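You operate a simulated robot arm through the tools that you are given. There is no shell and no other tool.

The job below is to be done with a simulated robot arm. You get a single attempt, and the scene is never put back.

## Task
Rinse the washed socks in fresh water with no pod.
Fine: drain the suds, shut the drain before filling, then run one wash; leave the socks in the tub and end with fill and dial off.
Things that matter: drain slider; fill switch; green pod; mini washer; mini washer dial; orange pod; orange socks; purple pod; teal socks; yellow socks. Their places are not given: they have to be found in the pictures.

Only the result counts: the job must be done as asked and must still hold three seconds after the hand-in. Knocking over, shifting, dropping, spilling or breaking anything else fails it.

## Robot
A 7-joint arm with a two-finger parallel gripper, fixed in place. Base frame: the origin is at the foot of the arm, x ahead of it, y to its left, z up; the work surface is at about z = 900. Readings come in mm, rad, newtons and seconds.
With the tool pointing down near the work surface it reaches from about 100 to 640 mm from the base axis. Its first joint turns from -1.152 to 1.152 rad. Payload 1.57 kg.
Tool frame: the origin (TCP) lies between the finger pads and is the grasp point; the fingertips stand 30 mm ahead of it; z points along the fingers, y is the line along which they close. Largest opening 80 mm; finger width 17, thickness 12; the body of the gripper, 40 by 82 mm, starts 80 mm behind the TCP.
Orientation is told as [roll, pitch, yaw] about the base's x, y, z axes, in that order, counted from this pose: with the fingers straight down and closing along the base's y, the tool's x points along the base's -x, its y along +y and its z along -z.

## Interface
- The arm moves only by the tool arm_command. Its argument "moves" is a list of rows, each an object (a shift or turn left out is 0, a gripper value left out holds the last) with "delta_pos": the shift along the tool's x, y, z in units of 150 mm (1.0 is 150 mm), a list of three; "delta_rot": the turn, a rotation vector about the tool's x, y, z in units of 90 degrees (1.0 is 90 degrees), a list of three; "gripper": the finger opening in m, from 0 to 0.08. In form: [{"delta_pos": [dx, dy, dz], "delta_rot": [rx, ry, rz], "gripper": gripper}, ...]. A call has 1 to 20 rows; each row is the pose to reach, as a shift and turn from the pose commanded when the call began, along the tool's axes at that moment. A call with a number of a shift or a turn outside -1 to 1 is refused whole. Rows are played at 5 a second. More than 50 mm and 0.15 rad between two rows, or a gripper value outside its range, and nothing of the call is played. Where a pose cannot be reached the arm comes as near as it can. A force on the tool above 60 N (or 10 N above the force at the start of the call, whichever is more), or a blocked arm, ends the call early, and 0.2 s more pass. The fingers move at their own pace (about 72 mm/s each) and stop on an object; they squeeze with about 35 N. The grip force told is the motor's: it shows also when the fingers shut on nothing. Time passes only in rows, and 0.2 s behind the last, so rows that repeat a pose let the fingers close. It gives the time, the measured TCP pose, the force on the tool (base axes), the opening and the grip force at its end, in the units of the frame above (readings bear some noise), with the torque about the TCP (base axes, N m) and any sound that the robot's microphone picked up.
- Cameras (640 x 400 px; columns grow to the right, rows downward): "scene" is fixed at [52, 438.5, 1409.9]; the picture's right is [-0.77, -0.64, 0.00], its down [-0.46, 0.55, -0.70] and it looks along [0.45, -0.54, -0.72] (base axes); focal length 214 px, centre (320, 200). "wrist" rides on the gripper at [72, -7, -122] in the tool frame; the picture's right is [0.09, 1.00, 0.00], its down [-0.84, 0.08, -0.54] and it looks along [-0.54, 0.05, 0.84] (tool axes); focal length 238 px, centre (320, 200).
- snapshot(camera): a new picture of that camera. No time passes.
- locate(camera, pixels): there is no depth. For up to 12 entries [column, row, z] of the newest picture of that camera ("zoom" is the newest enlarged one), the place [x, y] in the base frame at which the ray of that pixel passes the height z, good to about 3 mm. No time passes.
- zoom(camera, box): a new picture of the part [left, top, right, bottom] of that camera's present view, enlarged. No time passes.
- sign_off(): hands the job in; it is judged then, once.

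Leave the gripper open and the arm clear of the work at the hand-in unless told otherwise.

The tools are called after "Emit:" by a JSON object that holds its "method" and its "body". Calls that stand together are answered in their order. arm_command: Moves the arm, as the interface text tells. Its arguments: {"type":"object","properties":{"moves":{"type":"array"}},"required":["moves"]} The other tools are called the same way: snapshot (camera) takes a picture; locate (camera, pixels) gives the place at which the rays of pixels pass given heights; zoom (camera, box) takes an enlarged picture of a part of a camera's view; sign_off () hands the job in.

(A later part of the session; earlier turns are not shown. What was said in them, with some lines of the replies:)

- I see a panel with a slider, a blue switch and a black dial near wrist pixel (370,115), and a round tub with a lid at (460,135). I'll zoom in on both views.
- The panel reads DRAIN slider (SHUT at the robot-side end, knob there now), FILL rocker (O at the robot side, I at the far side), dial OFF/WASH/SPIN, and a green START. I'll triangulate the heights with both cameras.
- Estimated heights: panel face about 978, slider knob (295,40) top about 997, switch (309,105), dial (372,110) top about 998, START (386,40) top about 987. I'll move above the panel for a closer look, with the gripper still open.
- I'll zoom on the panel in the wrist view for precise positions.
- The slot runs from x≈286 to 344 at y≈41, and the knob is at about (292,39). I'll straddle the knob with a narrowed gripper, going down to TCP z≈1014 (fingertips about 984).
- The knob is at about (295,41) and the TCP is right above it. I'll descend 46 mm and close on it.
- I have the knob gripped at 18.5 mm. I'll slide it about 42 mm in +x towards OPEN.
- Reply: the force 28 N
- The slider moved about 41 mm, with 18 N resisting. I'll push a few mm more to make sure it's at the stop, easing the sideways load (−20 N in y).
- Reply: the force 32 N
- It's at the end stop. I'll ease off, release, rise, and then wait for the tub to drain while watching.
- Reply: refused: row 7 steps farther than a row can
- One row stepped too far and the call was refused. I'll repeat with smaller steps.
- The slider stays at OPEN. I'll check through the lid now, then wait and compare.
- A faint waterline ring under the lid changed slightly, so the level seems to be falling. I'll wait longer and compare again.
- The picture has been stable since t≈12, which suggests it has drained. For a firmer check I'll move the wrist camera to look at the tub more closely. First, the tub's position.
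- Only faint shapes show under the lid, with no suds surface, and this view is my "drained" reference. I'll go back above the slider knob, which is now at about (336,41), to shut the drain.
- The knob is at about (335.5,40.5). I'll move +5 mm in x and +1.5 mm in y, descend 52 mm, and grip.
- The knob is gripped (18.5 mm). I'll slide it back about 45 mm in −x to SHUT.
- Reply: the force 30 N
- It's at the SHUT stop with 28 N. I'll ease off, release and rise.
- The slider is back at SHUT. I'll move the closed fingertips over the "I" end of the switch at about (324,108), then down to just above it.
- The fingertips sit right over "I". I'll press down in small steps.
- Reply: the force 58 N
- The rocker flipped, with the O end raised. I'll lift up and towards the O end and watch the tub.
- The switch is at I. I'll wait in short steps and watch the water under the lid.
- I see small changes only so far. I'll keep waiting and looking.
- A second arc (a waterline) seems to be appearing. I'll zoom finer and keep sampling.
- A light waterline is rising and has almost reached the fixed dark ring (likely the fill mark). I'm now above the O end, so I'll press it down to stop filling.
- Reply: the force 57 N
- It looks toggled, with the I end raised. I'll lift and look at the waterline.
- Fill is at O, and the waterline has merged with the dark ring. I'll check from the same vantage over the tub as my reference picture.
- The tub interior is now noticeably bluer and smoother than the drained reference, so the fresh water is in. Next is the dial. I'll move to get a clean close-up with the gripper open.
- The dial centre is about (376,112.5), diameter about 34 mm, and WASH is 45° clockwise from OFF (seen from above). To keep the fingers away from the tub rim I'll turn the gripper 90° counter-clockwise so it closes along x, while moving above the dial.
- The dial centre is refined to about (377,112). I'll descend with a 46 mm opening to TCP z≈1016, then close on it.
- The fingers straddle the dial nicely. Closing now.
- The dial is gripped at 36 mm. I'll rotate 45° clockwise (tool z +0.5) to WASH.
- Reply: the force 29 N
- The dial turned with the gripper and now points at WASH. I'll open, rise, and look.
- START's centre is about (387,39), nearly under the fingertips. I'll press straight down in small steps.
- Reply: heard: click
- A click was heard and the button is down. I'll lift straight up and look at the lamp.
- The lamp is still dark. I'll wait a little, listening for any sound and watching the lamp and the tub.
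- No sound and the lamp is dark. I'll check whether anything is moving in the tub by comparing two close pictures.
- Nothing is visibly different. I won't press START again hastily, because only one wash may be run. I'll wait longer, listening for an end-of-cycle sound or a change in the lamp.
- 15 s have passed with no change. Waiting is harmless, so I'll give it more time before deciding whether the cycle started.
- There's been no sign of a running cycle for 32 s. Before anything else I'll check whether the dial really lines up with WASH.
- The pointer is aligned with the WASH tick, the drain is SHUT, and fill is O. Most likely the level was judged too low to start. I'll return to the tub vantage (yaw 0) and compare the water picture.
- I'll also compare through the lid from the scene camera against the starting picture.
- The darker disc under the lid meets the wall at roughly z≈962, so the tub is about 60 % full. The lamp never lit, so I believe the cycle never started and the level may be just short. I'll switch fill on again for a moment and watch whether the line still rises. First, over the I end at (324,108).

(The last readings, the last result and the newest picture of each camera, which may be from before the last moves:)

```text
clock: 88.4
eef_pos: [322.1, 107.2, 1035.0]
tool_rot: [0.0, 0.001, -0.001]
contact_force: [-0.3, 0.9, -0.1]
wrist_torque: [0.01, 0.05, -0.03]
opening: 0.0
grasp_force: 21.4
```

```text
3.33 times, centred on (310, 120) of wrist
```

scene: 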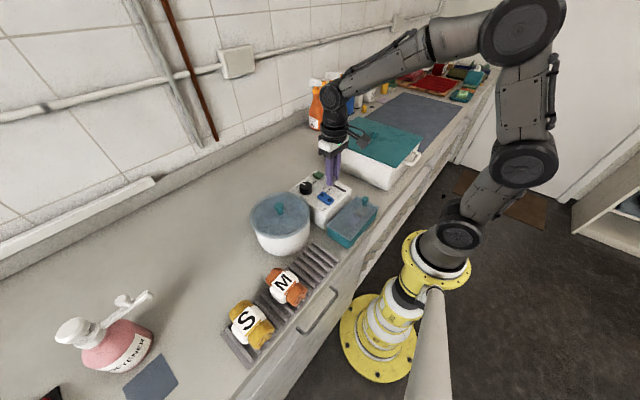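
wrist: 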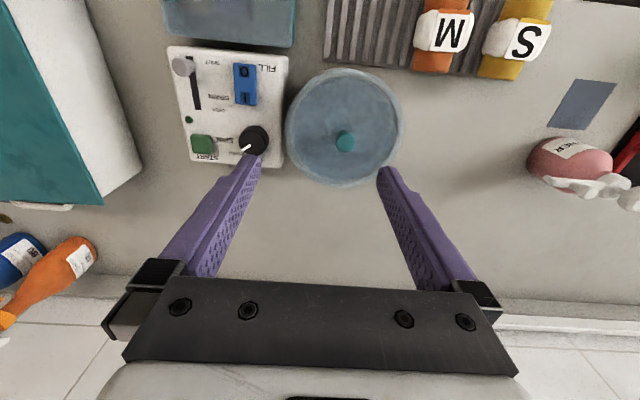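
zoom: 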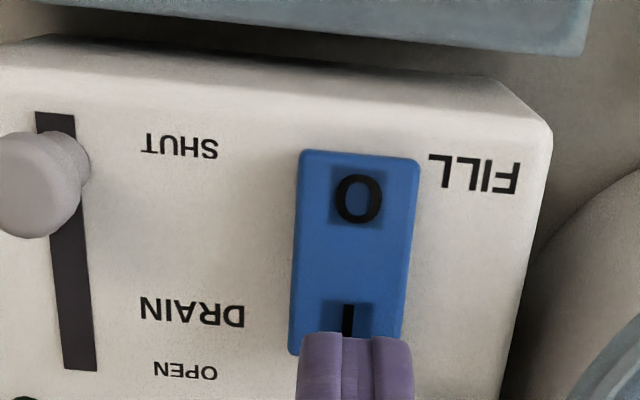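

The fingertips are over I. I'll press, then rise to the viewing spot above the O end in the same call so the fill time stays short.

Emit:
{"method": "arm_command", "body": {"moves": [{"delta_pos": [-0.01, 0.005, 0.08], "gripper": 0.0}, {"delta_pos": [-0.01, 0.005, 0.11], "gripper": 0.0}, {"delta_pos": [-0.01, 0.005, 0.135], "gripper": 0.0}, {"delta_pos": [-0.01, 0.005, 0.155], "gripper": 0.0}, {"delta_pos": [-0.01, 0.005, 0.17], "gripper": 0.0}, {"delta_pos": [-0.01, 0.005, 0.0], "gripper": 0.0}, {"delta_pos": [0.09, 0.005, -0.28], "gripper": 0.0}, {"delta_pos": [0.18, 0.005, -0.53], "gripper": 0.0}]}}

Emit:
{"method": "zoom", "body": {"camera": "wrist", "box": [370, 180, 450, 230]}}

Emit:
{"method": "zoom", "body": {"camera": "wrist", "box": [250, 60, 500, 230]}}

Emit:
{"method": "zoom", "body": {"camera": "scene", "box": [255, 188, 315, 225]}}

```text
clock: 90.2
eef_pos: [294.5, 110.8, 1115.2]
tool_rot: [-0.001, 0.002, 0.003]
contact_force: [0.7, -0.7, 0.2]
wrist_torque: [0.0, -0.01, -0.01]
opening: 0.0
grasp_force: 20.9
```

```text
8.00 times, centred on (410, 205) of wrist
```

zoom: 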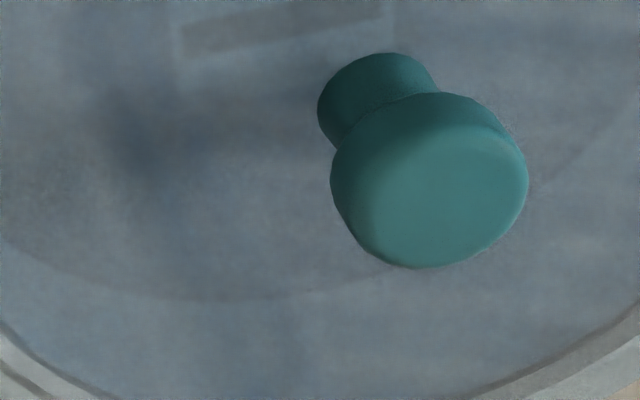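

```text
2.35 times, centred on (375, 145) of wrist
```

zoom: 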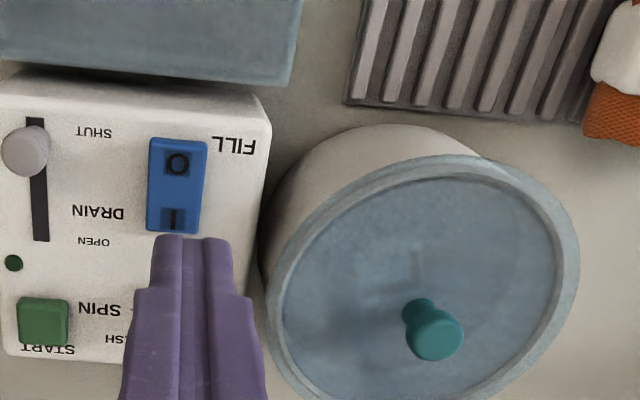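

```text
10.67 times, centred on (285, 206) of scene
```

zoom: 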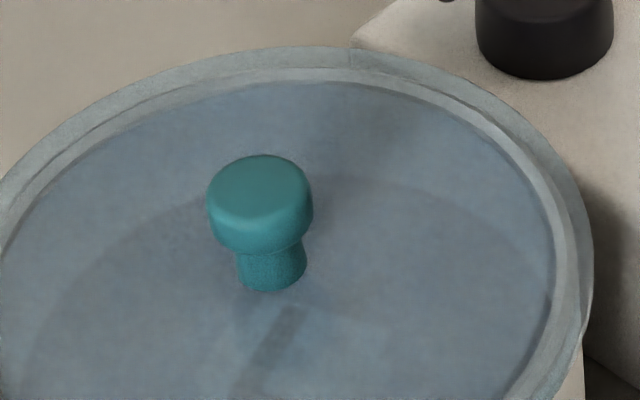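

Emit:
{"method": "zoom", "body": {"camera": "scene", "box": [280, 165, 344, 205]}}

Emit:
{"method": "arm_command", "body": {"moves": [{"gripper": 0.0}, {"gripper": 0.0}, {"gripper": 0.0}, {"gripper": 0.0}, {"gripper": 0.0}]}}

Emit:
{"method": "zoom", "body": {"camera": "wrist", "box": [370, 180, 450, 230]}}

Emit:
{"method": "zoom", "body": {"camera": "scene", "box": [255, 188, 315, 225]}}

```text
10.00 times, centred on (312, 185) of scene
```

zoom: 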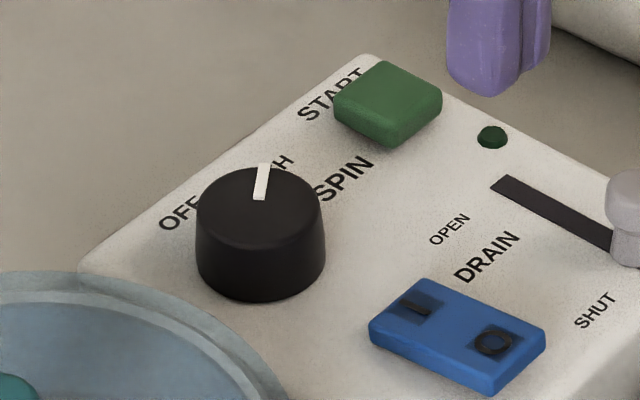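

```text
clock: 91.4
eef_pos: [294.3, 111.2, 1115.5]
tool_rot: [0.001, 0.0, 0.001]
contact_force: [0.3, 0.9, 0.5]
wrist_torque: [0.03, 0.04, 0.0]
opening: 0.0
grasp_force: 21.4
```

```text
8.00 times, centred on (410, 205) of wrist
```

zoom: 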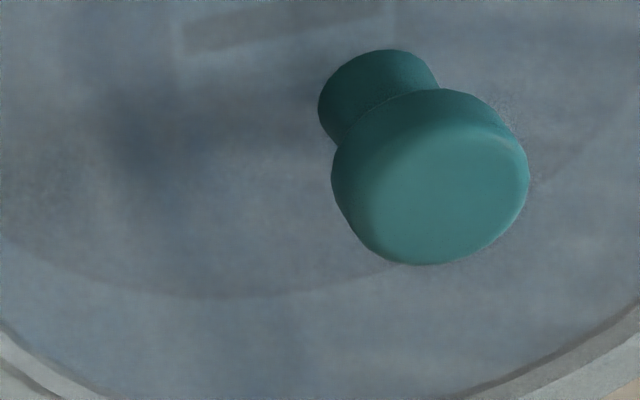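

```text
10.67 times, centred on (285, 206) of scene
```

zoom: 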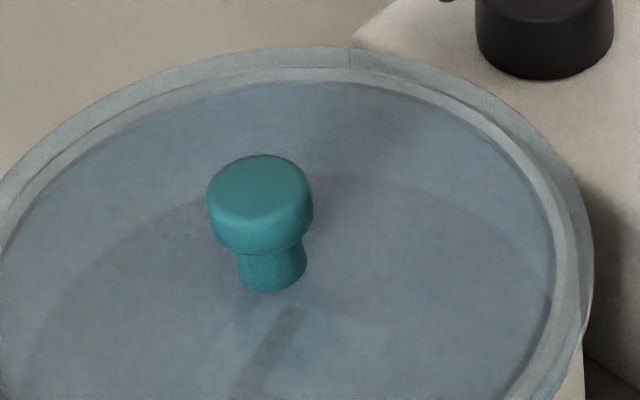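

The boundary doesn't rise any further with fill on, so the level is capped at the mark and the tub is full. I'll press O again to end the fill.

Emit:
{"method": "arm_command", "body": {"moves": [{"delta_pos": [0.01, -0.01, 0.3], "gripper": 0.0}, {"delta_pos": [0.01, -0.01, 0.58], "gripper": 0.0}, {"delta_pos": [0.01, -0.01, 0.63], "gripper": 0.0}, {"delta_pos": [0.01, -0.01, 0.66], "gripper": 0.0}, {"delta_pos": [0.01, -0.01, 0.685], "gripper": 0.0}, {"delta_pos": [0.01, -0.01, 0.7], "gripper": 0.0}, {"delta_pos": [0.01, -0.01, 0.55], "gripper": 0.0}, {"delta_pos": [0.01, -0.01, 0.25], "gripper": 0.0}]}}

Emit:
{"method": "zoom", "body": {"camera": "scene", "box": [280, 165, 344, 205]}}

Emit:
{"method": "zoom", "body": {"camera": "scene", "box": [255, 188, 315, 225]}}

```text
clock: 93.2
eef_pos: [294.8, 106.0, 1077.6]
tool_rot: [-0.001, 0.002, 0.0]
contact_force: [0.0, 0.2, -1.0]
wrist_torque: [0.0, -0.02, -0.01]
opening: 0.0
grasp_force: 21.3
```

```text
10.00 times, centred on (312, 185) of scene
```

zoom: 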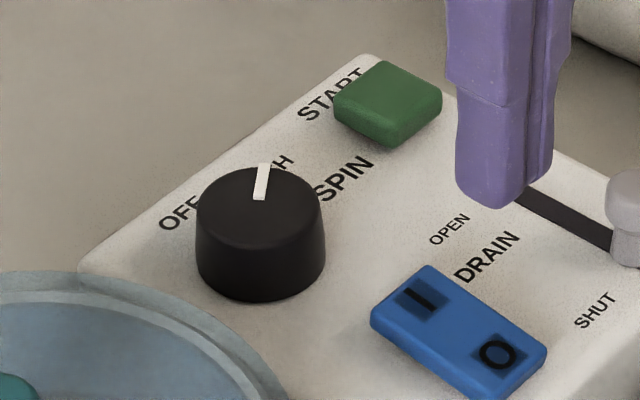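

```text
10.67 times, centred on (285, 206) of scene
```

zoom: 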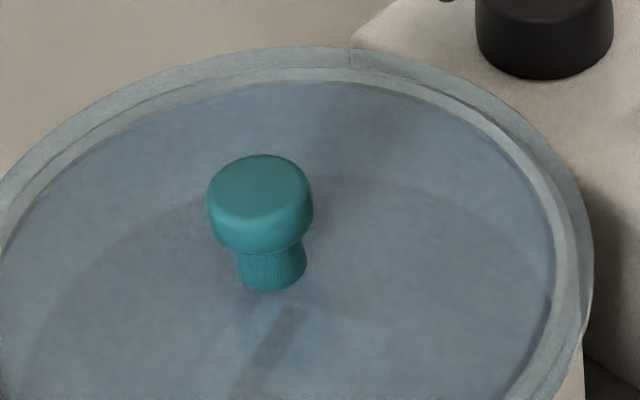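

Fill is off again (O down), the dial is at WASH, and the drain is SHUT. I'll move above START at (387,39).

Emit:
{"method": "arm_command", "body": {"moves": [{"delta_pos": [-0.2, -0.15, 0], "gripper": 0.0}, {"delta_pos": [-0.41, -0.3, 0], "gripper": 0.0}, {"delta_pos": [-0.615, -0.447, 0], "gripper": 0.0}, {"delta_pos": [-0.615, -0.447, 0.2], "gripper": 0.0}, {"delta_pos": [-0.615, -0.447, 0.3], "gripper": 0.0}, {"delta_pos": [-0.615, -0.447, 0.3], "gripper": 0.0}]}}

Emit:
{"method": "zoom", "body": {"camera": "scene", "box": [270, 140, 366, 200]}}

Emit:
{"method": "zoom", "body": {"camera": "wrist", "box": [240, 60, 400, 180]}}

```text
clock: 94.6
eef_pos: [386.2, 39.2, 1032.9]
tool_rot: [-0.001, 0.001, -0.001]
contact_force: [-1.0, 1.1, 0.2]
wrist_torque: [0.0, 0.0, 0.04]
opening: 0.0
grasp_force: 21.6
```

```text
6.67 times, centred on (318, 170) of scene
```

zoom: 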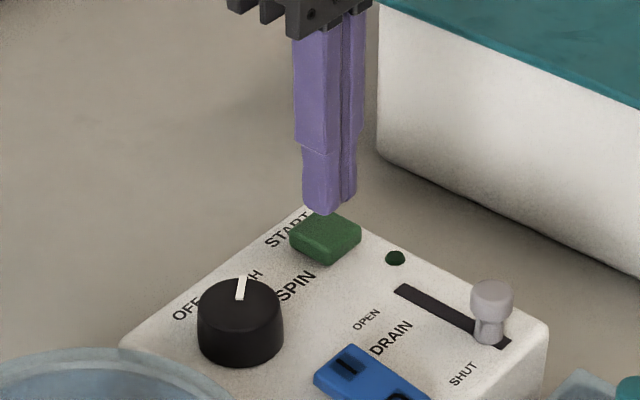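

```text
3.33 times, centred on (320, 120) of wrist
```

zoom: 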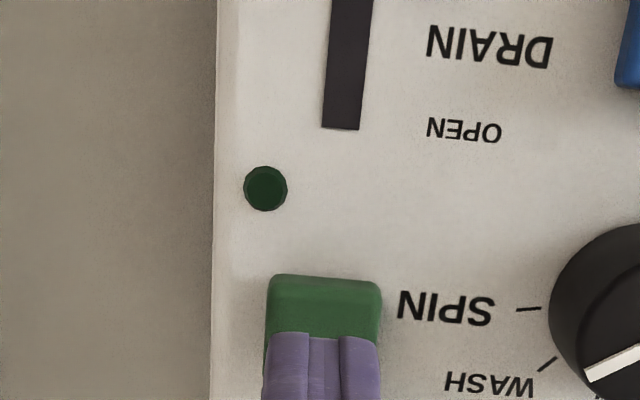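

The fingertips are just above START, with the lamp in view. I'll press firmly a bit deeper than before.

Emit:
{"method": "arm_command", "body": {"moves": [{"delta_pos": [0, 0, 0.05], "gripper": 0.0}, {"delta_pos": [0, 0, 0.09], "gripper": 0.0}, {"delta_pos": [0, 0, 0.12], "gripper": 0.0}, {"delta_pos": [0, 0, 0.15], "gripper": 0.0}, {"delta_pos": [0, 0, 0.175], "gripper": 0.0}]}}

Emit:
{"method": "zoom", "body": {"camera": "wrist", "box": [240, 60, 400, 180]}}

```text
clock: 95.8
eef_pos: [387.1, 40.2, 1008.2]
tool_rot: [0.001, -0.005, -0.001]
contact_force: [-11.1, -3.4, 26.9]
wrist_torque: [-0.14, 0.36, 0.02]
opening: 0.0
grasp_force: 21.1
heard: click
```

```text
3.33 times, centred on (320, 120) of wrist
```

zoom: 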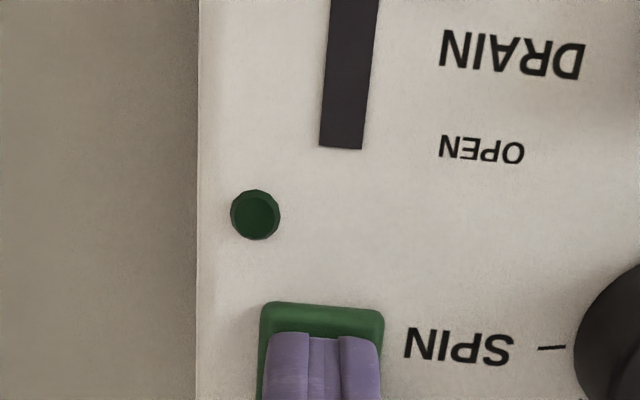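

Another click with the button bottomed, and the lamp is still dark. I'll lift and look.

Emit:
{"method": "arm_command", "body": {"moves": [{"delta_pos": [0, 0, -0.1], "gripper": 0.0}, {"delta_pos": [0, 0, -0.25], "gripper": 0.0}]}}

Emit:
{"method": "zoom", "body": {"camera": "wrist", "box": [240, 60, 480, 210]}}

Emit:
{"method": "zoom", "body": {"camera": "scene", "box": [220, 160, 400, 280]}}

Emit:
{"method": "arm_command", "body": {"moves": [{"gripper": 0.0}, {"gripper": 0.0}, {"gripper": 0.0}, {"gripper": 0.0}, {"gripper": 0.0}]}}

Emit:
{"method": "zoom", "body": {"camera": "scene", "box": [220, 160, 400, 280]}}

```text
clock: 96.4
eef_pos: [387.6, 39.3, 1042.0]
tool_rot: [-0.001, 0.001, 0.001]
contact_force: [-0.3, -0.4, -0.2]
wrist_torque: [0.03, 0.0, -0.01]
opening: 0.1
grasp_force: 21.3
```

```text
2.67 times, centred on (360, 135) of wrist
```

zoom: 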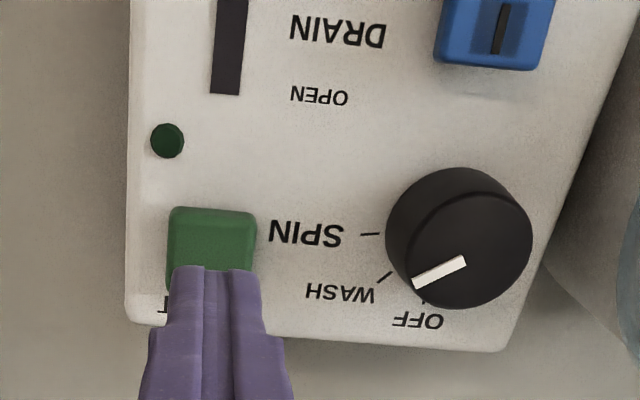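

```text
3.33 times, centred on (310, 220) of scene
```

zoom: 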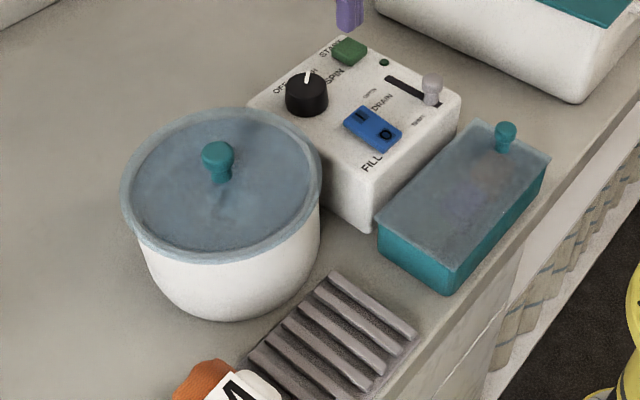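

```text
clock: 97.6
eef_pos: [388.1, 40.1, 1042.2]
tool_rot: [0.0, 0.0, -0.001]
contact_force: [0.0, -0.4, -0.5]
wrist_torque: [-0.03, 0.03, 0.02]
opening: 0.0
grasp_force: 21.6
```

```text
3.33 times, centred on (310, 220) of scene
```

zoom: 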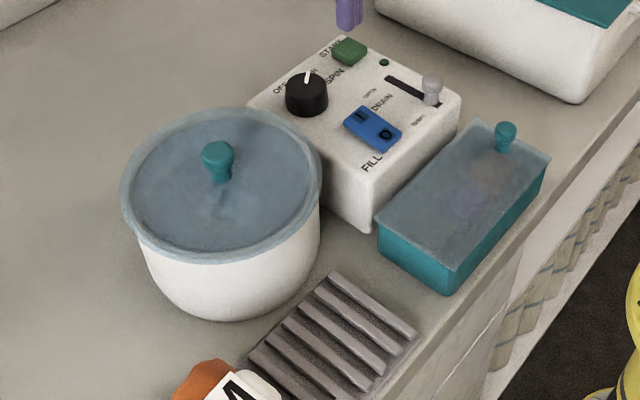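

Still no lamp, so some condition isn't met. The pointer looks slightly past the WASH tick in this view, so I'll measure it precisely.

Emit:
{"method": "zoom", "body": {"camera": "wrist", "box": [360, 105, 440, 185]}}

```text
5.00 times, centred on (400, 145) of wrist
```

zoom: 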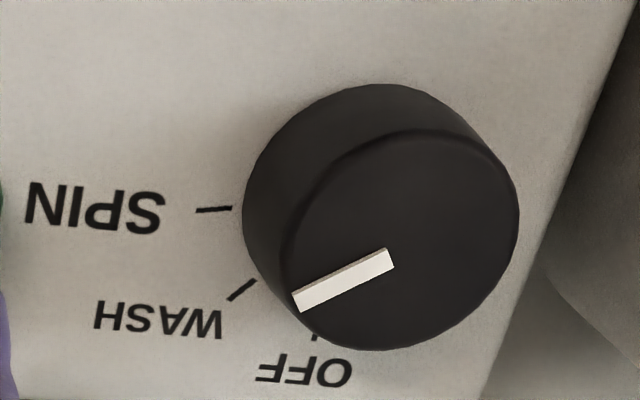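

Working out the geometry: the pointer sits at about 54° while the WASH tick is at about 42°. It was pushed about 10° too far when the fingers let go under side load, so START was ignored. I'll re-grip the dial at 45° yaw and correct it. First, rise and move above the dial centre (377,112).

Emit:
{"method": "arm_command", "body": {"moves": [{"delta_pos": [0.0, 0.0, -0.2], "gripper": 0.0}, {"delta_pos": [0.01, 0.08, -0.333], "delta_rot": [0, 0, -0.085], "gripper": 0.05}, {"delta_pos": [0.03, 0.17, -0.333], "delta_rot": [0, 0, -0.17], "gripper": 0.05}, {"delta_pos": [0.045, 0.25, -0.333], "delta_rot": [0, 0, -0.255], "gripper": 0.05}, {"delta_pos": [0.06, 0.35, -0.333], "delta_rot": [0, 0, -0.34], "gripper": 0.05}, {"delta_pos": [0.073, 0.48, -0.333], "delta_rot": [0, 0, -0.425], "gripper": 0.05}, {"delta_pos": [0.073, 0.48, -0.333], "delta_rot": [0, 0, -0.5], "gripper": 0.05}, {"delta_pos": [0.073, 0.48, -0.333], "delta_rot": [0, 0, -0.5], "gripper": 0.05}]}}

Emit:
{"method": "zoom", "body": {"camera": "wrist", "box": [270, 80, 366, 160]}}

```text
clock: 99.4
eef_pos: [376.8, 113.0, 1094.1]
tool_rot: [0.001, 0.0, 0.787]
contact_force: [0.0, 0.4, -0.4]
wrist_torque: [-0.02, 0.02, -0.07]
opening: 50.0
grasp_force: 0.0
```

```text
5.00 times, centred on (318, 120) of wrist
```

zoom: 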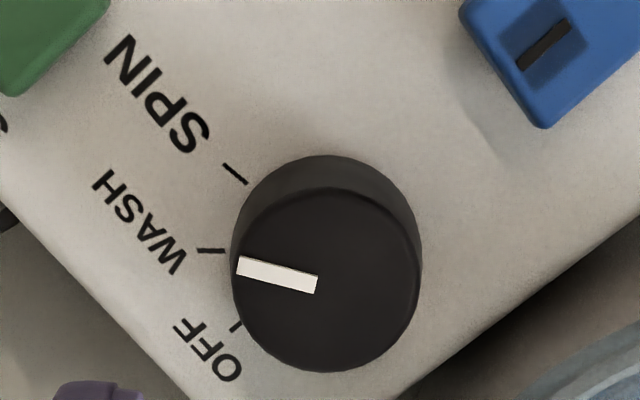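

This view makes it plain: the pointer is tilted about 13° past the WASH tick. I'll descend and grip the dial at this yaw.

Emit:
{"method": "arm_command", "body": {"moves": [{"delta_pos": [0.0085, -0.005, 0.2], "gripper": 0.046}, {"delta_pos": [0.0085, -0.005, 0.4], "gripper": 0.046}, {"delta_pos": [0.0085, -0.005, 0.513], "gripper": 0.046}, {"delta_pos": [0.0085, -0.005, 0.513], "gripper": 0.046}, {"delta_pos": [0.0085, -0.005, 0.513], "gripper": 0.025}, {"delta_pos": [0.0085, -0.005, 0.513], "gripper": 0.025}, {"delta_pos": [0.0085, -0.005, 0.513], "gripper": 0.025}]}}

Emit:
{"method": "zoom", "body": {"camera": "wrist", "box": [240, 80, 400, 180]}}

```text
clock: 101.0
eef_pos: [376.1, 111.2, 1014.9]
tool_rot: [-0.002, 0.0, 0.785]
contact_force: [7.4, -8.1, -6.9]
wrist_torque: [-0.02, -0.6, 0.02]
opening: 35.8
grasp_force: 43.1
```

```text
4.00 times, centred on (320, 130) of wrist
```

zoom: 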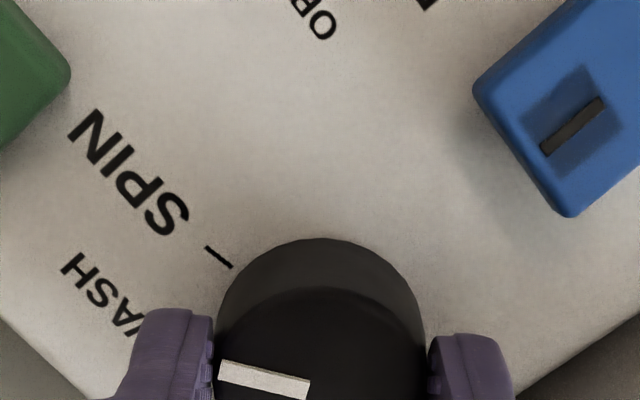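

The dial is gripped at 35.8 mm. I'll rotate 11° counter-clockwise (tool z −0.122).

Emit:
{"method": "arm_command", "body": {"moves": [{"delta_pos": [0, -0.005, 0], "delta_rot": [0, 0, -0.06], "gripper": 0.025}, {"delta_pos": [0, -0.005, 0], "delta_rot": [0, 0, -0.122], "gripper": 0.025}, {"delta_pos": [0, -0.005, 0], "delta_rot": [0, 0, -0.122], "gripper": 0.025}, {"delta_pos": [0, -0.005, 0], "delta_rot": [0, 0, -0.122], "gripper": 0.025}]}}

Emit:
{"method": "zoom", "body": {"camera": "wrist", "box": [240, 80, 400, 180]}}

```text
clock: 102.0
eef_pos: [375.9, 111.5, 1014.6]
tool_rot: [0.0, 0.001, 0.979]
contact_force: [10.2, -0.6, -17.2]
wrist_torque: [0.23, -0.34, 0.0]
opening: 35.7
grasp_force: 43.3
```

```text
4.00 times, centred on (320, 130) of wrist
```

zoom: 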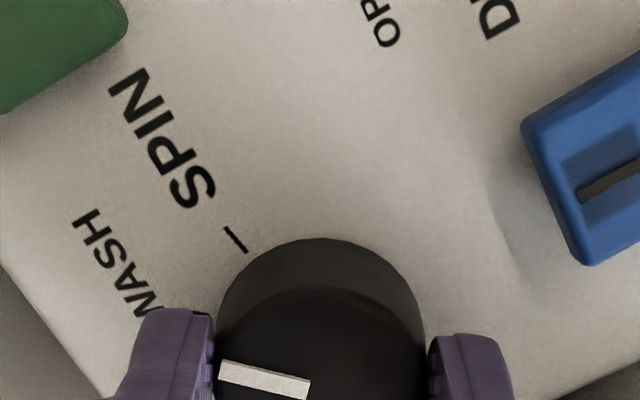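

The tool turned 11°. I'll null the residual side force a little, then open gently and rise.

Emit:
{"method": "arm_command", "body": {"moves": [{"delta_pos": [-0.005, -0.008, 0.012], "gripper": 0.025}, {"delta_pos": [-0.005, -0.008, 0.012], "gripper": 0.025}]}}

Emit:
{"method": "arm_command", "body": {"moves": [{"gripper": 0.046}, {"gripper": 0.046}, {"gripper": 0.046}]}}

Emit:
{"method": "zoom", "body": {"camera": "wrist", "box": [240, 80, 400, 180]}}

```text
clock: 102.6
eef_pos: [376.7, 111.3, 1014.2]
tool_rot: [0.0, 0.002, 0.977]
contact_force: [-11.6, -4.7, 6.2]
wrist_torque: [0.21, 0.48, 0.06]
opening: 36.0
grasp_force: 42.2
```

```text
clock: 103.4
eef_pos: [377.8, 111.4, 1014.7]
tool_rot: [0.0, 0.001, 0.978]
contact_force: [0.7, -0.3, 0.3]
wrist_torque: [0.01, -0.01, 0.01]
opening: 45.8
grasp_force: 0.0
```

```text
4.00 times, centred on (320, 130) of wrist
```

zoom: 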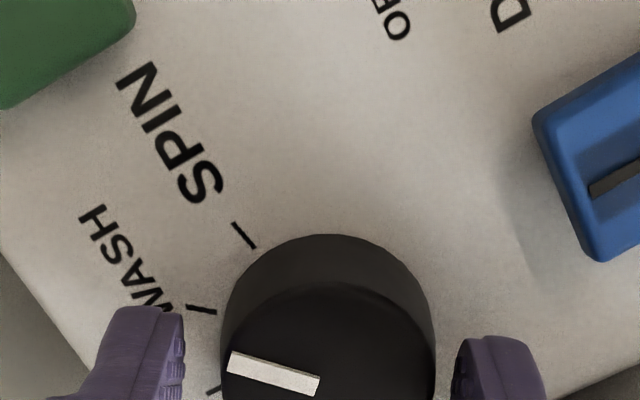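

Emit:
{"method": "arm_command", "body": {"moves": [{"delta_pos": [0, 0, -0.15], "gripper": 0.046}, {"delta_pos": [0, 0, -0.35], "gripper": 0.046}, {"delta_pos": [0, 0, -0.53], "gripper": 0.046}, {"delta_pos": [0, 0, -0.53], "gripper": 0.046}]}}

Emit:
{"method": "zoom", "body": {"camera": "wrist", "box": [270, 80, 366, 160]}}

```text
clock: 104.4
eef_pos: [377.8, 112.8, 1094.1]
tool_rot: [0.002, 0.0, 0.977]
contact_force: [-0.6, -0.3, -0.4]
wrist_torque: [-0.03, 0.0, -0.05]
opening: 46.1
grasp_force: 0.1
```

```text
5.00 times, centred on (318, 120) of wrist
```

zoom: 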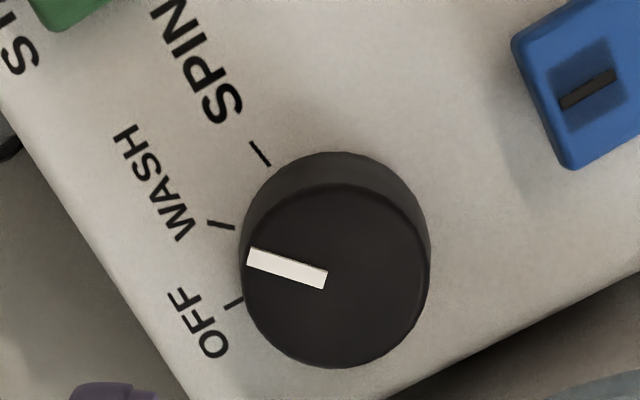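

The pointer is now about 4–5° past the tick (the marks are about 40° apart). I'll do one more small correction: regrip and turn about 6–7° counter-clockwise.

Emit:
{"method": "arm_command", "body": {"moves": [{"delta_pos": [0.0, 0.0, 0.2], "gripper": 0.046}, {"delta_pos": [0, 0, 0.4], "gripper": 0.046}, {"delta_pos": [0, 0, 0.525], "gripper": 0.046}, {"delta_pos": [0, 0, 0.525], "gripper": 0.046}, {"delta_pos": [0, 0, 0.525], "gripper": 0.025}, {"delta_pos": [0, 0, 0.525], "gripper": 0.025}, {"delta_pos": [0, 0, 0.525], "gripper": 0.025}, {"delta_pos": [0, 0, 0.525], "delta_rot": [0, 0, -0.04], "gripper": 0.025}, {"delta_pos": [0, 0, 0.525], "delta_rot": [0, 0, -0.075], "gripper": 0.025}, {"delta_pos": [0, 0, 0.525], "delta_rot": [0, 0, -0.075], "gripper": 0.025}]}}

```text
clock: 106.6
eef_pos: [377.0, 111.9, 1014.5]
tool_rot: [0.004, 0.002, 1.095]
contact_force: [-13.6, 9.1, -5.6]
wrist_torque: [0.76, 0.15, 0.02]
opening: 36.0
grasp_force: 43.1
```

The residual force is (−13.6, 9.1) N. I'll shift about 1 mm to null it, then open and rise.

Emit:
{"method": "arm_command", "body": {"moves": [{"delta_pos": [-0.001, 0.007, 0], "gripper": 0.025}, {"delta_pos": [-0.001, 0.007, 0], "gripper": 0.025}]}}

Emit:
{"method": "arm_command", "body": {"moves": [{"gripper": 0.046}, {"gripper": 0.046}, {"delta_pos": [0, 0, -0.15], "gripper": 0.046}, {"delta_pos": [0, 0, -0.35], "gripper": 0.046}, {"delta_pos": [0, 0, -0.53], "gripper": 0.046}, {"delta_pos": [0, 0, -0.53], "gripper": 0.046}]}}

Emit:
{"method": "zoom", "body": {"camera": "wrist", "box": [270, 80, 366, 160]}}

```text
clock: 107.2
eef_pos: [377.8, 112.1, 1014.2]
tool_rot: [0.002, 0.003, 1.096]
contact_force: [-7.7, 9.6, -15.2]
wrist_torque: [0.42, 0.25, 0.01]
opening: 35.7
grasp_force: 42.8
```

```text
clock: 108.6
eef_pos: [376.5, 110.7, 1096.6]
tool_rot: [0.001, -0.001, 1.097]
contact_force: [0.9, 0.2, 0.2]
wrist_torque: [0.0, 0.01, -0.01]
opening: 45.8
grasp_force: 0.1
```

```text
5.00 times, centred on (318, 120) of wrist
```

zoom: 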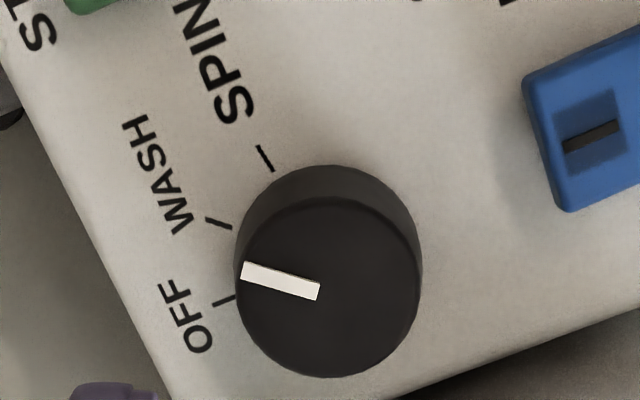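

The pointer is now within about 3–5° of the WASH tick. I'll try START again: move above it and close the fingers.

Emit:
{"method": "arm_command", "body": {"moves": [{"delta_pos": [0.13, -0.093, 0.0], "gripper": 0.0}, {"delta_pos": [0.26, -0.187, 0.0], "gripper": 0.0}, {"delta_pos": [0.392, -0.28, 0.0], "gripper": 0.0}, {"delta_pos": [0.392, -0.28, 0.22], "gripper": 0.0}, {"delta_pos": [0.392, -0.28, 0.42], "gripper": 0.0}, {"delta_pos": [0.392, -0.28, 0.42], "gripper": 0.0}]}}

Emit:
{"method": "zoom", "body": {"camera": "scene", "box": [270, 140, 366, 200]}}

Emit:
{"method": "zoom", "body": {"camera": "wrist", "box": [240, 60, 400, 180]}}

```text
clock: 110.0
eef_pos: [386.8, 40.2, 1033.5]
tool_rot: [0.0, 0.0, 1.096]
contact_force: [-0.3, -0.4, 0.0]
wrist_torque: [-0.01, 0.03, 0.02]
opening: 0.0
grasp_force: 22.0
```

```text
6.67 times, centred on (318, 170) of scene
```

zoom: 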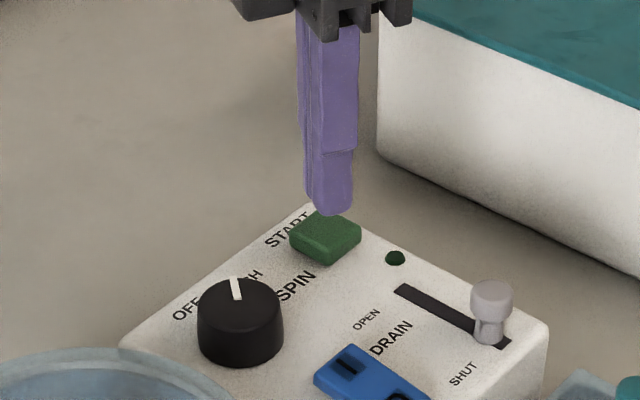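

```text
3.33 times, centred on (320, 120) of wrist
```

zoom: 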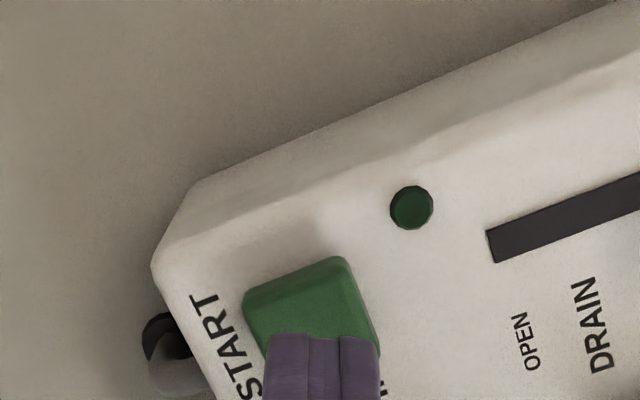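

In position over START with the lamp in view. Pressing.

Emit:
{"method": "arm_command", "body": {"moves": [{"delta_pos": [0, 0, 0.05], "gripper": 0.0}, {"delta_pos": [0, 0, 0.09], "gripper": 0.0}, {"delta_pos": [0, 0, 0.12], "gripper": 0.0}, {"delta_pos": [0, 0, 0.15], "gripper": 0.0}, {"delta_pos": [0, 0, 0.165], "gripper": 0.0}]}}

Emit:
{"method": "zoom", "body": {"camera": "wrist", "box": [240, 60, 400, 180]}}

Emit:
{"method": "arm_command", "body": {"moves": [{"delta_pos": [0, 0, -0.1], "gripper": 0.0}, {"delta_pos": [0, 0, -0.3], "gripper": 0.0}]}}

Emit:
{"method": "zoom", "body": {"camera": "wrist", "box": [240, 60, 480, 210]}}

Emit:
{"method": "zoom", "body": {"camera": "scene", "box": [220, 160, 400, 280]}}

```text
clock: 111.2
eef_pos: [388.0, 40.5, 1010.5]
tool_rot: [-0.002, -0.001, 1.095]
contact_force: [-10.7, 1.2, 21.6]
wrist_torque: [-0.01, 0.31, 0.0]
opening: 0.2
grasp_force: 21.7
heard: click
```

```text
3.33 times, centred on (320, 120) of wrist
```

zoom: 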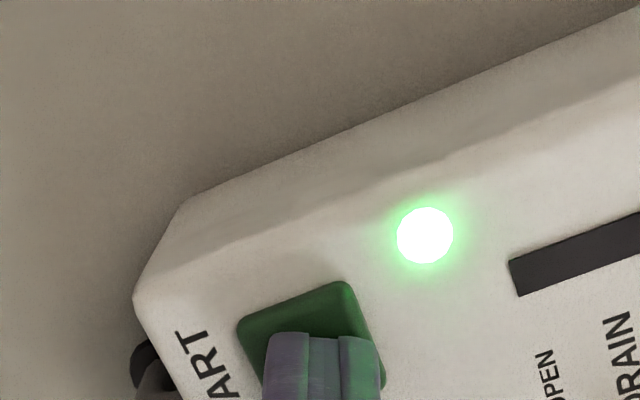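

```text
clock: 111.8
eef_pos: [386.3, 40.1, 1050.7]
tool_rot: [-0.001, 0.0, 1.097]
contact_force: [0.5, 0.5, 0.1]
wrist_torque: [0.01, -0.01, 0.01]
opening: 0.0
grasp_force: 21.6
```

```text
2.67 times, centred on (360, 135) of wrist
```

zoom: 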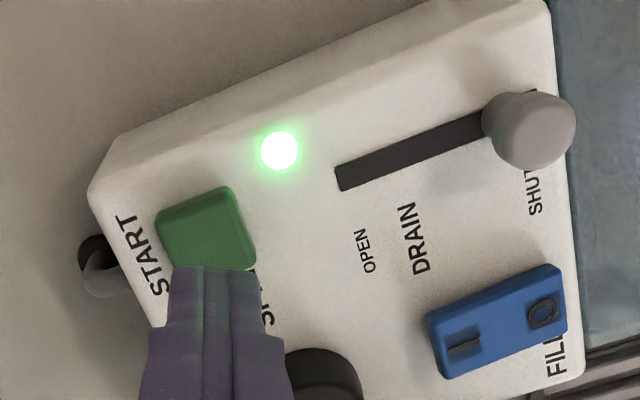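

```text
3.33 times, centred on (310, 220) of scene
```

zoom: 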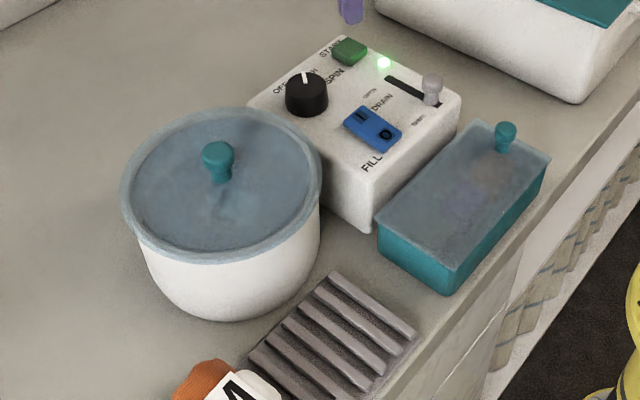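

The lamp is lit, so the wash is running; the dial angle was the problem. I'll wait for the lamp to go out.

Emit:
{"method": "arm_command", "body": {"moves": [{"gripper": 0.0}, {"gripper": 0.0}, {"gripper": 0.0}, {"gripper": 0.0}, {"gripper": 0.0}, {"gripper": 0.0}, {"gripper": 0.0}, {"gripper": 0.0}, {"gripper": 0.0}, {"gripper": 0.0}, {"gripper": 0.0}, {"gripper": 0.0}, {"gripper": 0.0}, {"gripper": 0.0}, {"gripper": 0.0}]}}

Emit:
{"method": "zoom", "body": {"camera": "wrist", "box": [240, 60, 480, 210]}}

Emit:
{"method": "arm_command", "body": {"moves": [{"gripper": 0.0}, {"gripper": 0.0}, {"gripper": 0.0}, {"gripper": 0.0}, {"gripper": 0.0}, {"gripper": 0.0}, {"gripper": 0.0}, {"gripper": 0.0}, {"gripper": 0.0}, {"gripper": 0.0}, {"gripper": 0.0}, {"gripper": 0.0}, {"gripper": 0.0}, {"gripper": 0.0}, {"gripper": 0.0}]}}

Emit:
{"method": "zoom", "body": {"camera": "wrist", "box": [240, 60, 480, 210]}}

```text
clock: 115.0
eef_pos: [385.6, 41.6, 1050.8]
tool_rot: [0.001, 0.0, 1.097]
contact_force: [-0.6, -0.7, -0.2]
wrist_torque: [-0.01, 0.0, 0.03]
opening: 0.1
grasp_force: 21.3
```

```text
2.67 times, centred on (360, 135) of wrist
```

zoom: 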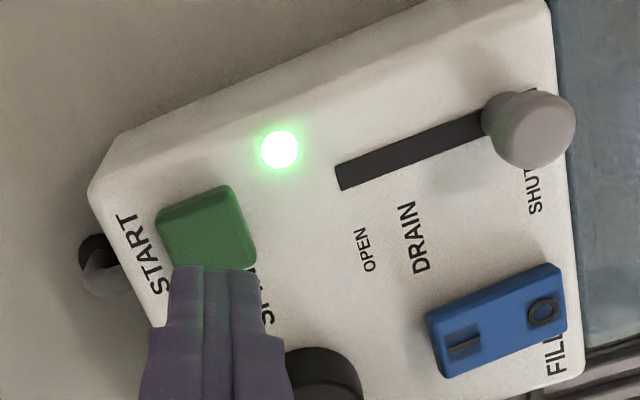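

```text
clock: 118.2
eef_pos: [387.4, 40.7, 1050.4]
tool_rot: [0.001, -0.001, 1.097]
contact_force: [-0.9, -0.4, 0.0]
wrist_torque: [0.01, -0.02, 0.01]
opening: 0.2
grasp_force: 21.1
```

```text
2.67 times, centred on (360, 135) of wrist
```

zoom: 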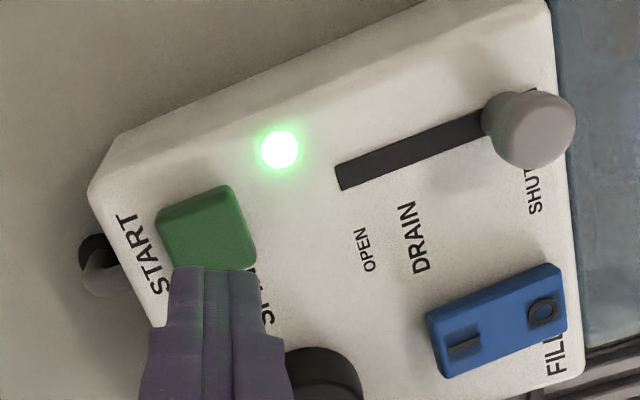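

It's still running, so I'll keep waiting.

Emit:
{"method": "arm_command", "body": {"moves": [{"gripper": 0.0}, {"gripper": 0.0}, {"gripper": 0.0}, {"gripper": 0.0}, {"gripper": 0.0}, {"gripper": 0.0}, {"gripper": 0.0}, {"gripper": 0.0}, {"gripper": 0.0}, {"gripper": 0.0}, {"gripper": 0.0}, {"gripper": 0.0}, {"gripper": 0.0}, {"gripper": 0.0}, {"gripper": 0.0}, {"gripper": 0.0}, {"gripper": 0.0}, {"gripper": 0.0}, {"gripper": 0.0}, {"gripper": 0.0}]}}

Emit:
{"method": "zoom", "body": {"camera": "wrist", "box": [240, 60, 480, 210]}}

Emit:
{"method": "arm_command", "body": {"moves": [{"gripper": 0.0}, {"gripper": 0.0}, {"gripper": 0.0}, {"gripper": 0.0}, {"gripper": 0.0}, {"gripper": 0.0}, {"gripper": 0.0}, {"gripper": 0.0}, {"gripper": 0.0}, {"gripper": 0.0}, {"gripper": 0.0}, {"gripper": 0.0}, {"gripper": 0.0}, {"gripper": 0.0}, {"gripper": 0.0}, {"gripper": 0.0}, {"gripper": 0.0}, {"gripper": 0.0}, {"gripper": 0.0}, {"gripper": 0.0}]}}

Emit:
{"method": "zoom", "body": {"camera": "wrist", "box": [240, 60, 480, 210]}}

```text
clock: 122.4
eef_pos: [387.2, 40.1, 1051.4]
tool_rot: [-0.001, 0.002, 1.096]
contact_force: [-0.2, -1.1, -0.4]
wrist_torque: [-0.01, -0.01, 0.0]
opening: 0.0
grasp_force: 21.6
```

```text
2.67 times, centred on (360, 135) of wrist
```

zoom: 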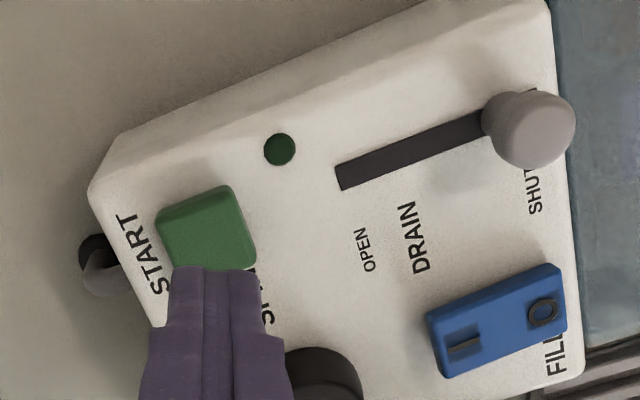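

```text
clock: 126.6
eef_pos: [386.2, 40.8, 1051.7]
tool_rot: [-0.001, 0.0, 1.096]
contact_force: [-0.4, 0.3, 0.3]
wrist_torque: [-0.03, 0.0, 0.01]
opening: 0.3
grasp_force: 21.8
```

```text
2.67 times, centred on (360, 135) of wrist
```

zoom: 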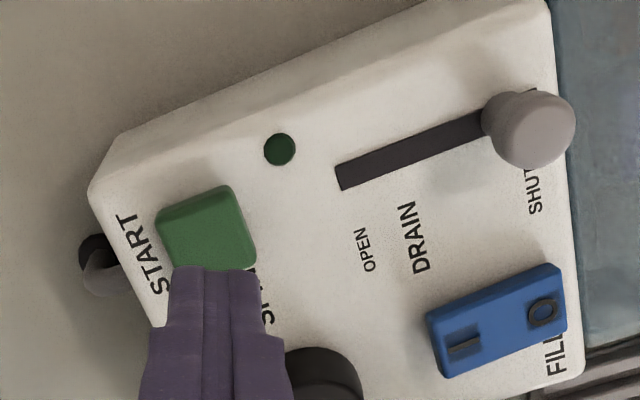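

The lamp is out, so one wash has completed. Now the dial goes back to OFF. I'll rise, move above the dial, open, and turn the tool to yaw≈0.9 for the grip.

Emit:
{"method": "arm_command", "body": {"moves": [{"delta_pos": [0, 0, -0.3], "gripper": 0.0}, {"delta_pos": [-0.13, 0.09, -0.3], "delta_rot": [0, 0, 0.06], "gripper": 0.046}, {"delta_pos": [-0.26, 0.18, -0.3], "delta_rot": [0, 0, 0.125], "gripper": 0.046}, {"delta_pos": [-0.393, 0.272, -0.3], "delta_rot": [0, 0, 0.125], "gripper": 0.046}, {"delta_pos": [-0.393, 0.272, -0.3], "delta_rot": [0, 0, 0.125], "gripper": 0.046}]}}

Emit:
{"method": "zoom", "body": {"camera": "wrist", "box": [270, 80, 366, 160]}}

```text
clock: 127.8
eef_pos: [378.6, 112.7, 1098.8]
tool_rot: [0.001, -0.001, 0.898]
contact_force: [0.4, -0.9, -1.4]
wrist_torque: [-0.03, 0.03, -0.01]
opening: 46.0
grasp_force: 0.0
```

```text
5.00 times, centred on (318, 120) of wrist
```

zoom: 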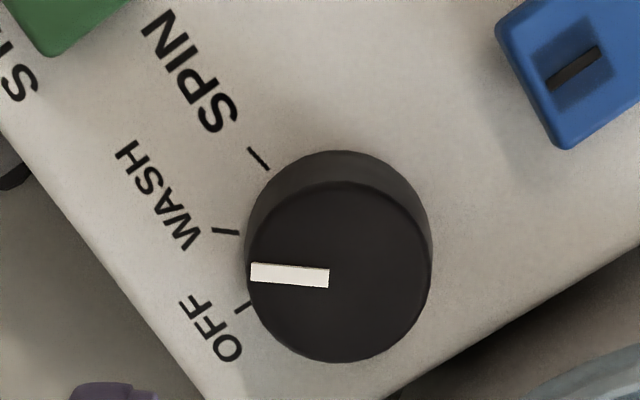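

The pointer is at about 40°. I'll descend, grip, and rotate 40° counter-clockwise (tool z −0.445).

Emit:
{"method": "arm_command", "body": {"moves": [{"delta_pos": [0.009, 0.003, 0.2], "gripper": 0.046}, {"delta_pos": [0.009, 0.003, 0.4], "gripper": 0.046}, {"delta_pos": [0.009, 0.003, 0.553], "gripper": 0.046}, {"delta_pos": [0.009, 0.003, 0.553], "gripper": 0.046}, {"delta_pos": [0.009, 0.003, 0.553], "gripper": 0.025}, {"delta_pos": [0.009, 0.003, 0.553], "gripper": 0.025}, {"delta_pos": [0.009, 0.003, 0.553], "gripper": 0.025}]}}

Emit:
{"method": "arm_command", "body": {"moves": [{"delta_rot": [0, 0, -0.085], "gripper": 0.025}, {"delta_rot": [0, 0, -0.17], "gripper": 0.025}, {"delta_rot": [0, 0, -0.255], "gripper": 0.025}, {"delta_rot": [0, 0, -0.34], "gripper": 0.025}, {"delta_rot": [0, 0, -0.4], "gripper": 0.025}, {"delta_rot": [0, 0, -0.445], "gripper": 0.025}, {"delta_rot": [0, 0, -0.445], "gripper": 0.025}]}}

Emit:
{"method": "zoom", "body": {"camera": "wrist", "box": [240, 80, 400, 180]}}

```text
clock: 129.4
eef_pos: [376.7, 111.6, 1015.3]
tool_rot: [0.002, 0.0, 0.9]
contact_force: [-5.1, 6.5, -2.0]
wrist_torque: [0.48, -0.06, -0.02]
opening: 36.2
grasp_force: 42.8
```

```text
clock: 131.0
eef_pos: [376.9, 111.7, 1014.6]
tool_rot: [-0.002, -0.002, 1.596]
contact_force: [-8.4, 15.8, 4.2]
wrist_torque: [0.32, 0.15, -0.39]
opening: 36.3
grasp_force: 42.7
```

```text
4.00 times, centred on (320, 130) of wrist
```

zoom: 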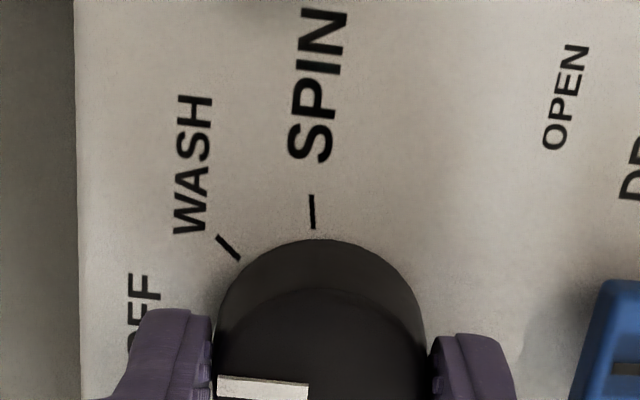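

The dial reached the OFF stop (torque −0.39). I'll null the +y side force by about 1 mm, then release and rise.

Emit:
{"method": "arm_command", "body": {"moves": [{"delta_pos": [-0.007, 0.003, 0], "gripper": 0.025}, {"delta_pos": [-0.007, 0.003, 0], "gripper": 0.025}]}}

Emit:
{"method": "arm_command", "body": {"moves": [{"gripper": 0.046}, {"gripper": 0.046}, {"delta_pos": [0, 0, -0.15], "gripper": 0.046}, {"delta_pos": [0, 0, -0.35], "gripper": 0.046}, {"delta_pos": [0, 0, -0.55], "gripper": 0.046}, {"delta_pos": [0, 0, -0.55], "gripper": 0.046}]}}

Emit:
{"method": "zoom", "body": {"camera": "wrist", "box": [270, 80, 366, 160]}}

Emit:
{"method": "zoom", "body": {"camera": "scene", "box": [280, 165, 344, 205]}}

```text
clock: 131.6
eef_pos: [376.7, 111.6, 1014.8]
tool_rot: [0.0, -0.001, 1.597]
contact_force: [-1.7, 5.9, 3.7]
wrist_torque: [1.28, 0.15, -0.25]
opening: 36.4
grasp_force: 42.9
```

```text
clock: 133.0
eef_pos: [375.7, 109.7, 1098.1]
tool_rot: [0.002, 0.0, 1.598]
contact_force: [0.0, 0.1, 0.4]
wrist_torque: [0.02, -0.01, 0.01]
opening: 46.0
grasp_force: 0.0
```

```text
5.00 times, centred on (318, 120) of wrist
```

zoom: 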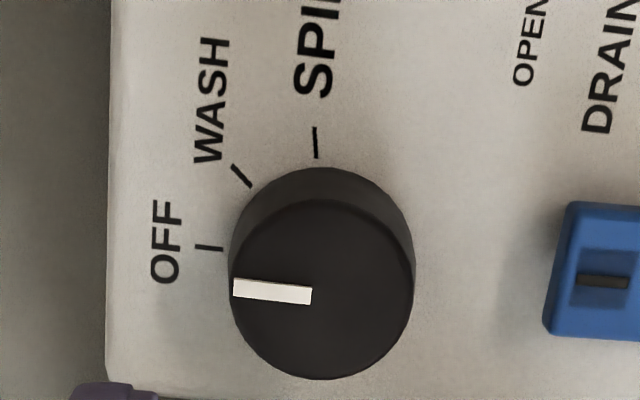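

```text
10.00 times, centred on (312, 185) of scene
```

zoom: 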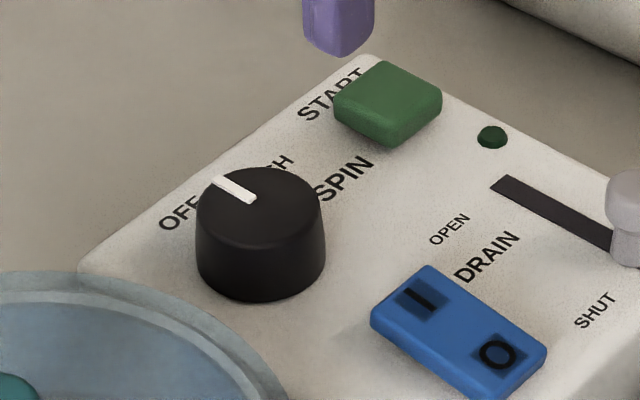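

The pointer is back at OFF, same as the starting picture, with fill at O, drain SHUT and lamp out. I'll retract up and away with the gripper open.

Emit:
{"method": "arm_command", "body": {"moves": [{"delta_pos": [0, 0, -0.3], "gripper": 0.06}, {"delta_pos": [0, 0, -0.6], "gripper": 0.08}, {"delta_pos": [0.1, 0.1, -0.85], "gripper": 0.08}, {"delta_pos": [0.3, 0.2, -0.95], "gripper": 0.08}, {"delta_pos": [0.5, 0.3, -1.0], "gripper": 0.08}, {"delta_pos": [0.7, 0.4, -1.0], "gripper": 0.08}, {"delta_pos": [0.7, 0.4, -1.0], "gripper": 0.08}]}}

Emit:
{"method": "snapshot", "body": {"camera": "scene"}}

Emit:
{"method": "zoom", "body": {"camera": "scene", "box": [220, 160, 400, 280]}}

```text
clock: 134.6
eef_pos: [319.1, 6.8, 1245.6]
tool_rot: [0.0, -0.002, 1.6]
contact_force: [0.2, 0.2, 0.0]
wrist_torque: [0.03, -0.01, -0.03]
opening: 79.9
grasp_force: 0.0
```

```text
taken
```

scene: 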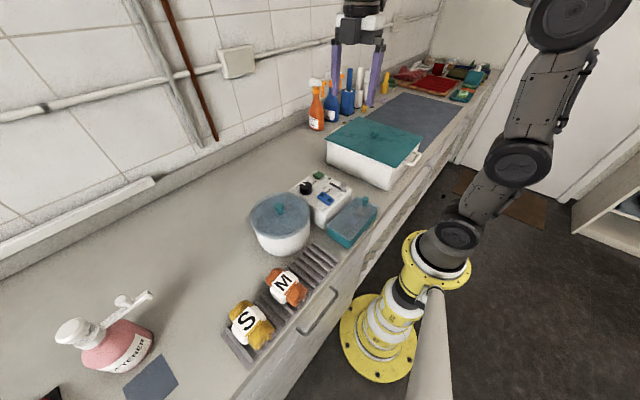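

```text
3.33 times, centred on (310, 220) of scene
```

zoom: 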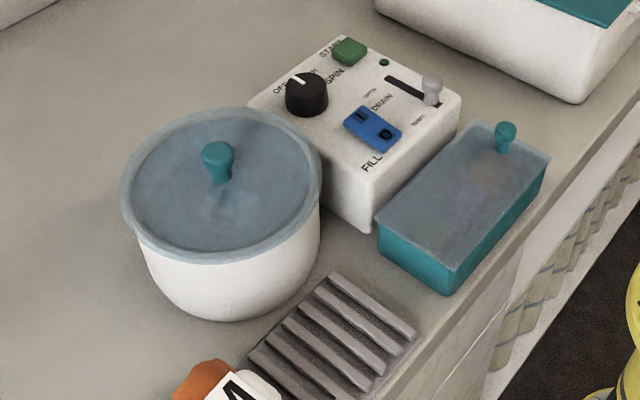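

The controls are at fill O, dial OFF and drain SHUT, and the lamp is out. The lid is on with the socks still in the tub, the pod box is untouched, nothing has spilled or shifted, and the arm is clear with the gripper open. Handing in.

Emit:
{"method": "sign_off", "body": {}}

```text
The job is handed in.
```

The teal socks have been rinsed in fresh water with no pod, and the job is handed in.

- **Drain and fill:** I drained the suds, shut the drain, then filled the tub. I checked the level only through the frosted lid. It stopped rising at a mark on the tub wall, and a short second fill (about 3 s) didn't raise it further.
- **Wash:** One wash ran. The START lamp came on at about 111 s and was out by 122 s. I pressed START twice before that, and the lamp stayed dark both times. The dial had slipped about 10° past WASH when I let go of it, so I corrected it and pressed again.
- **End state:** Fill is off, the dial is at OFF and the drain is shut. The lid is on, with the socks still in the tub and the pod box untouched. I saw nothing spilled or moved, and the arm is clear with the gripper open.
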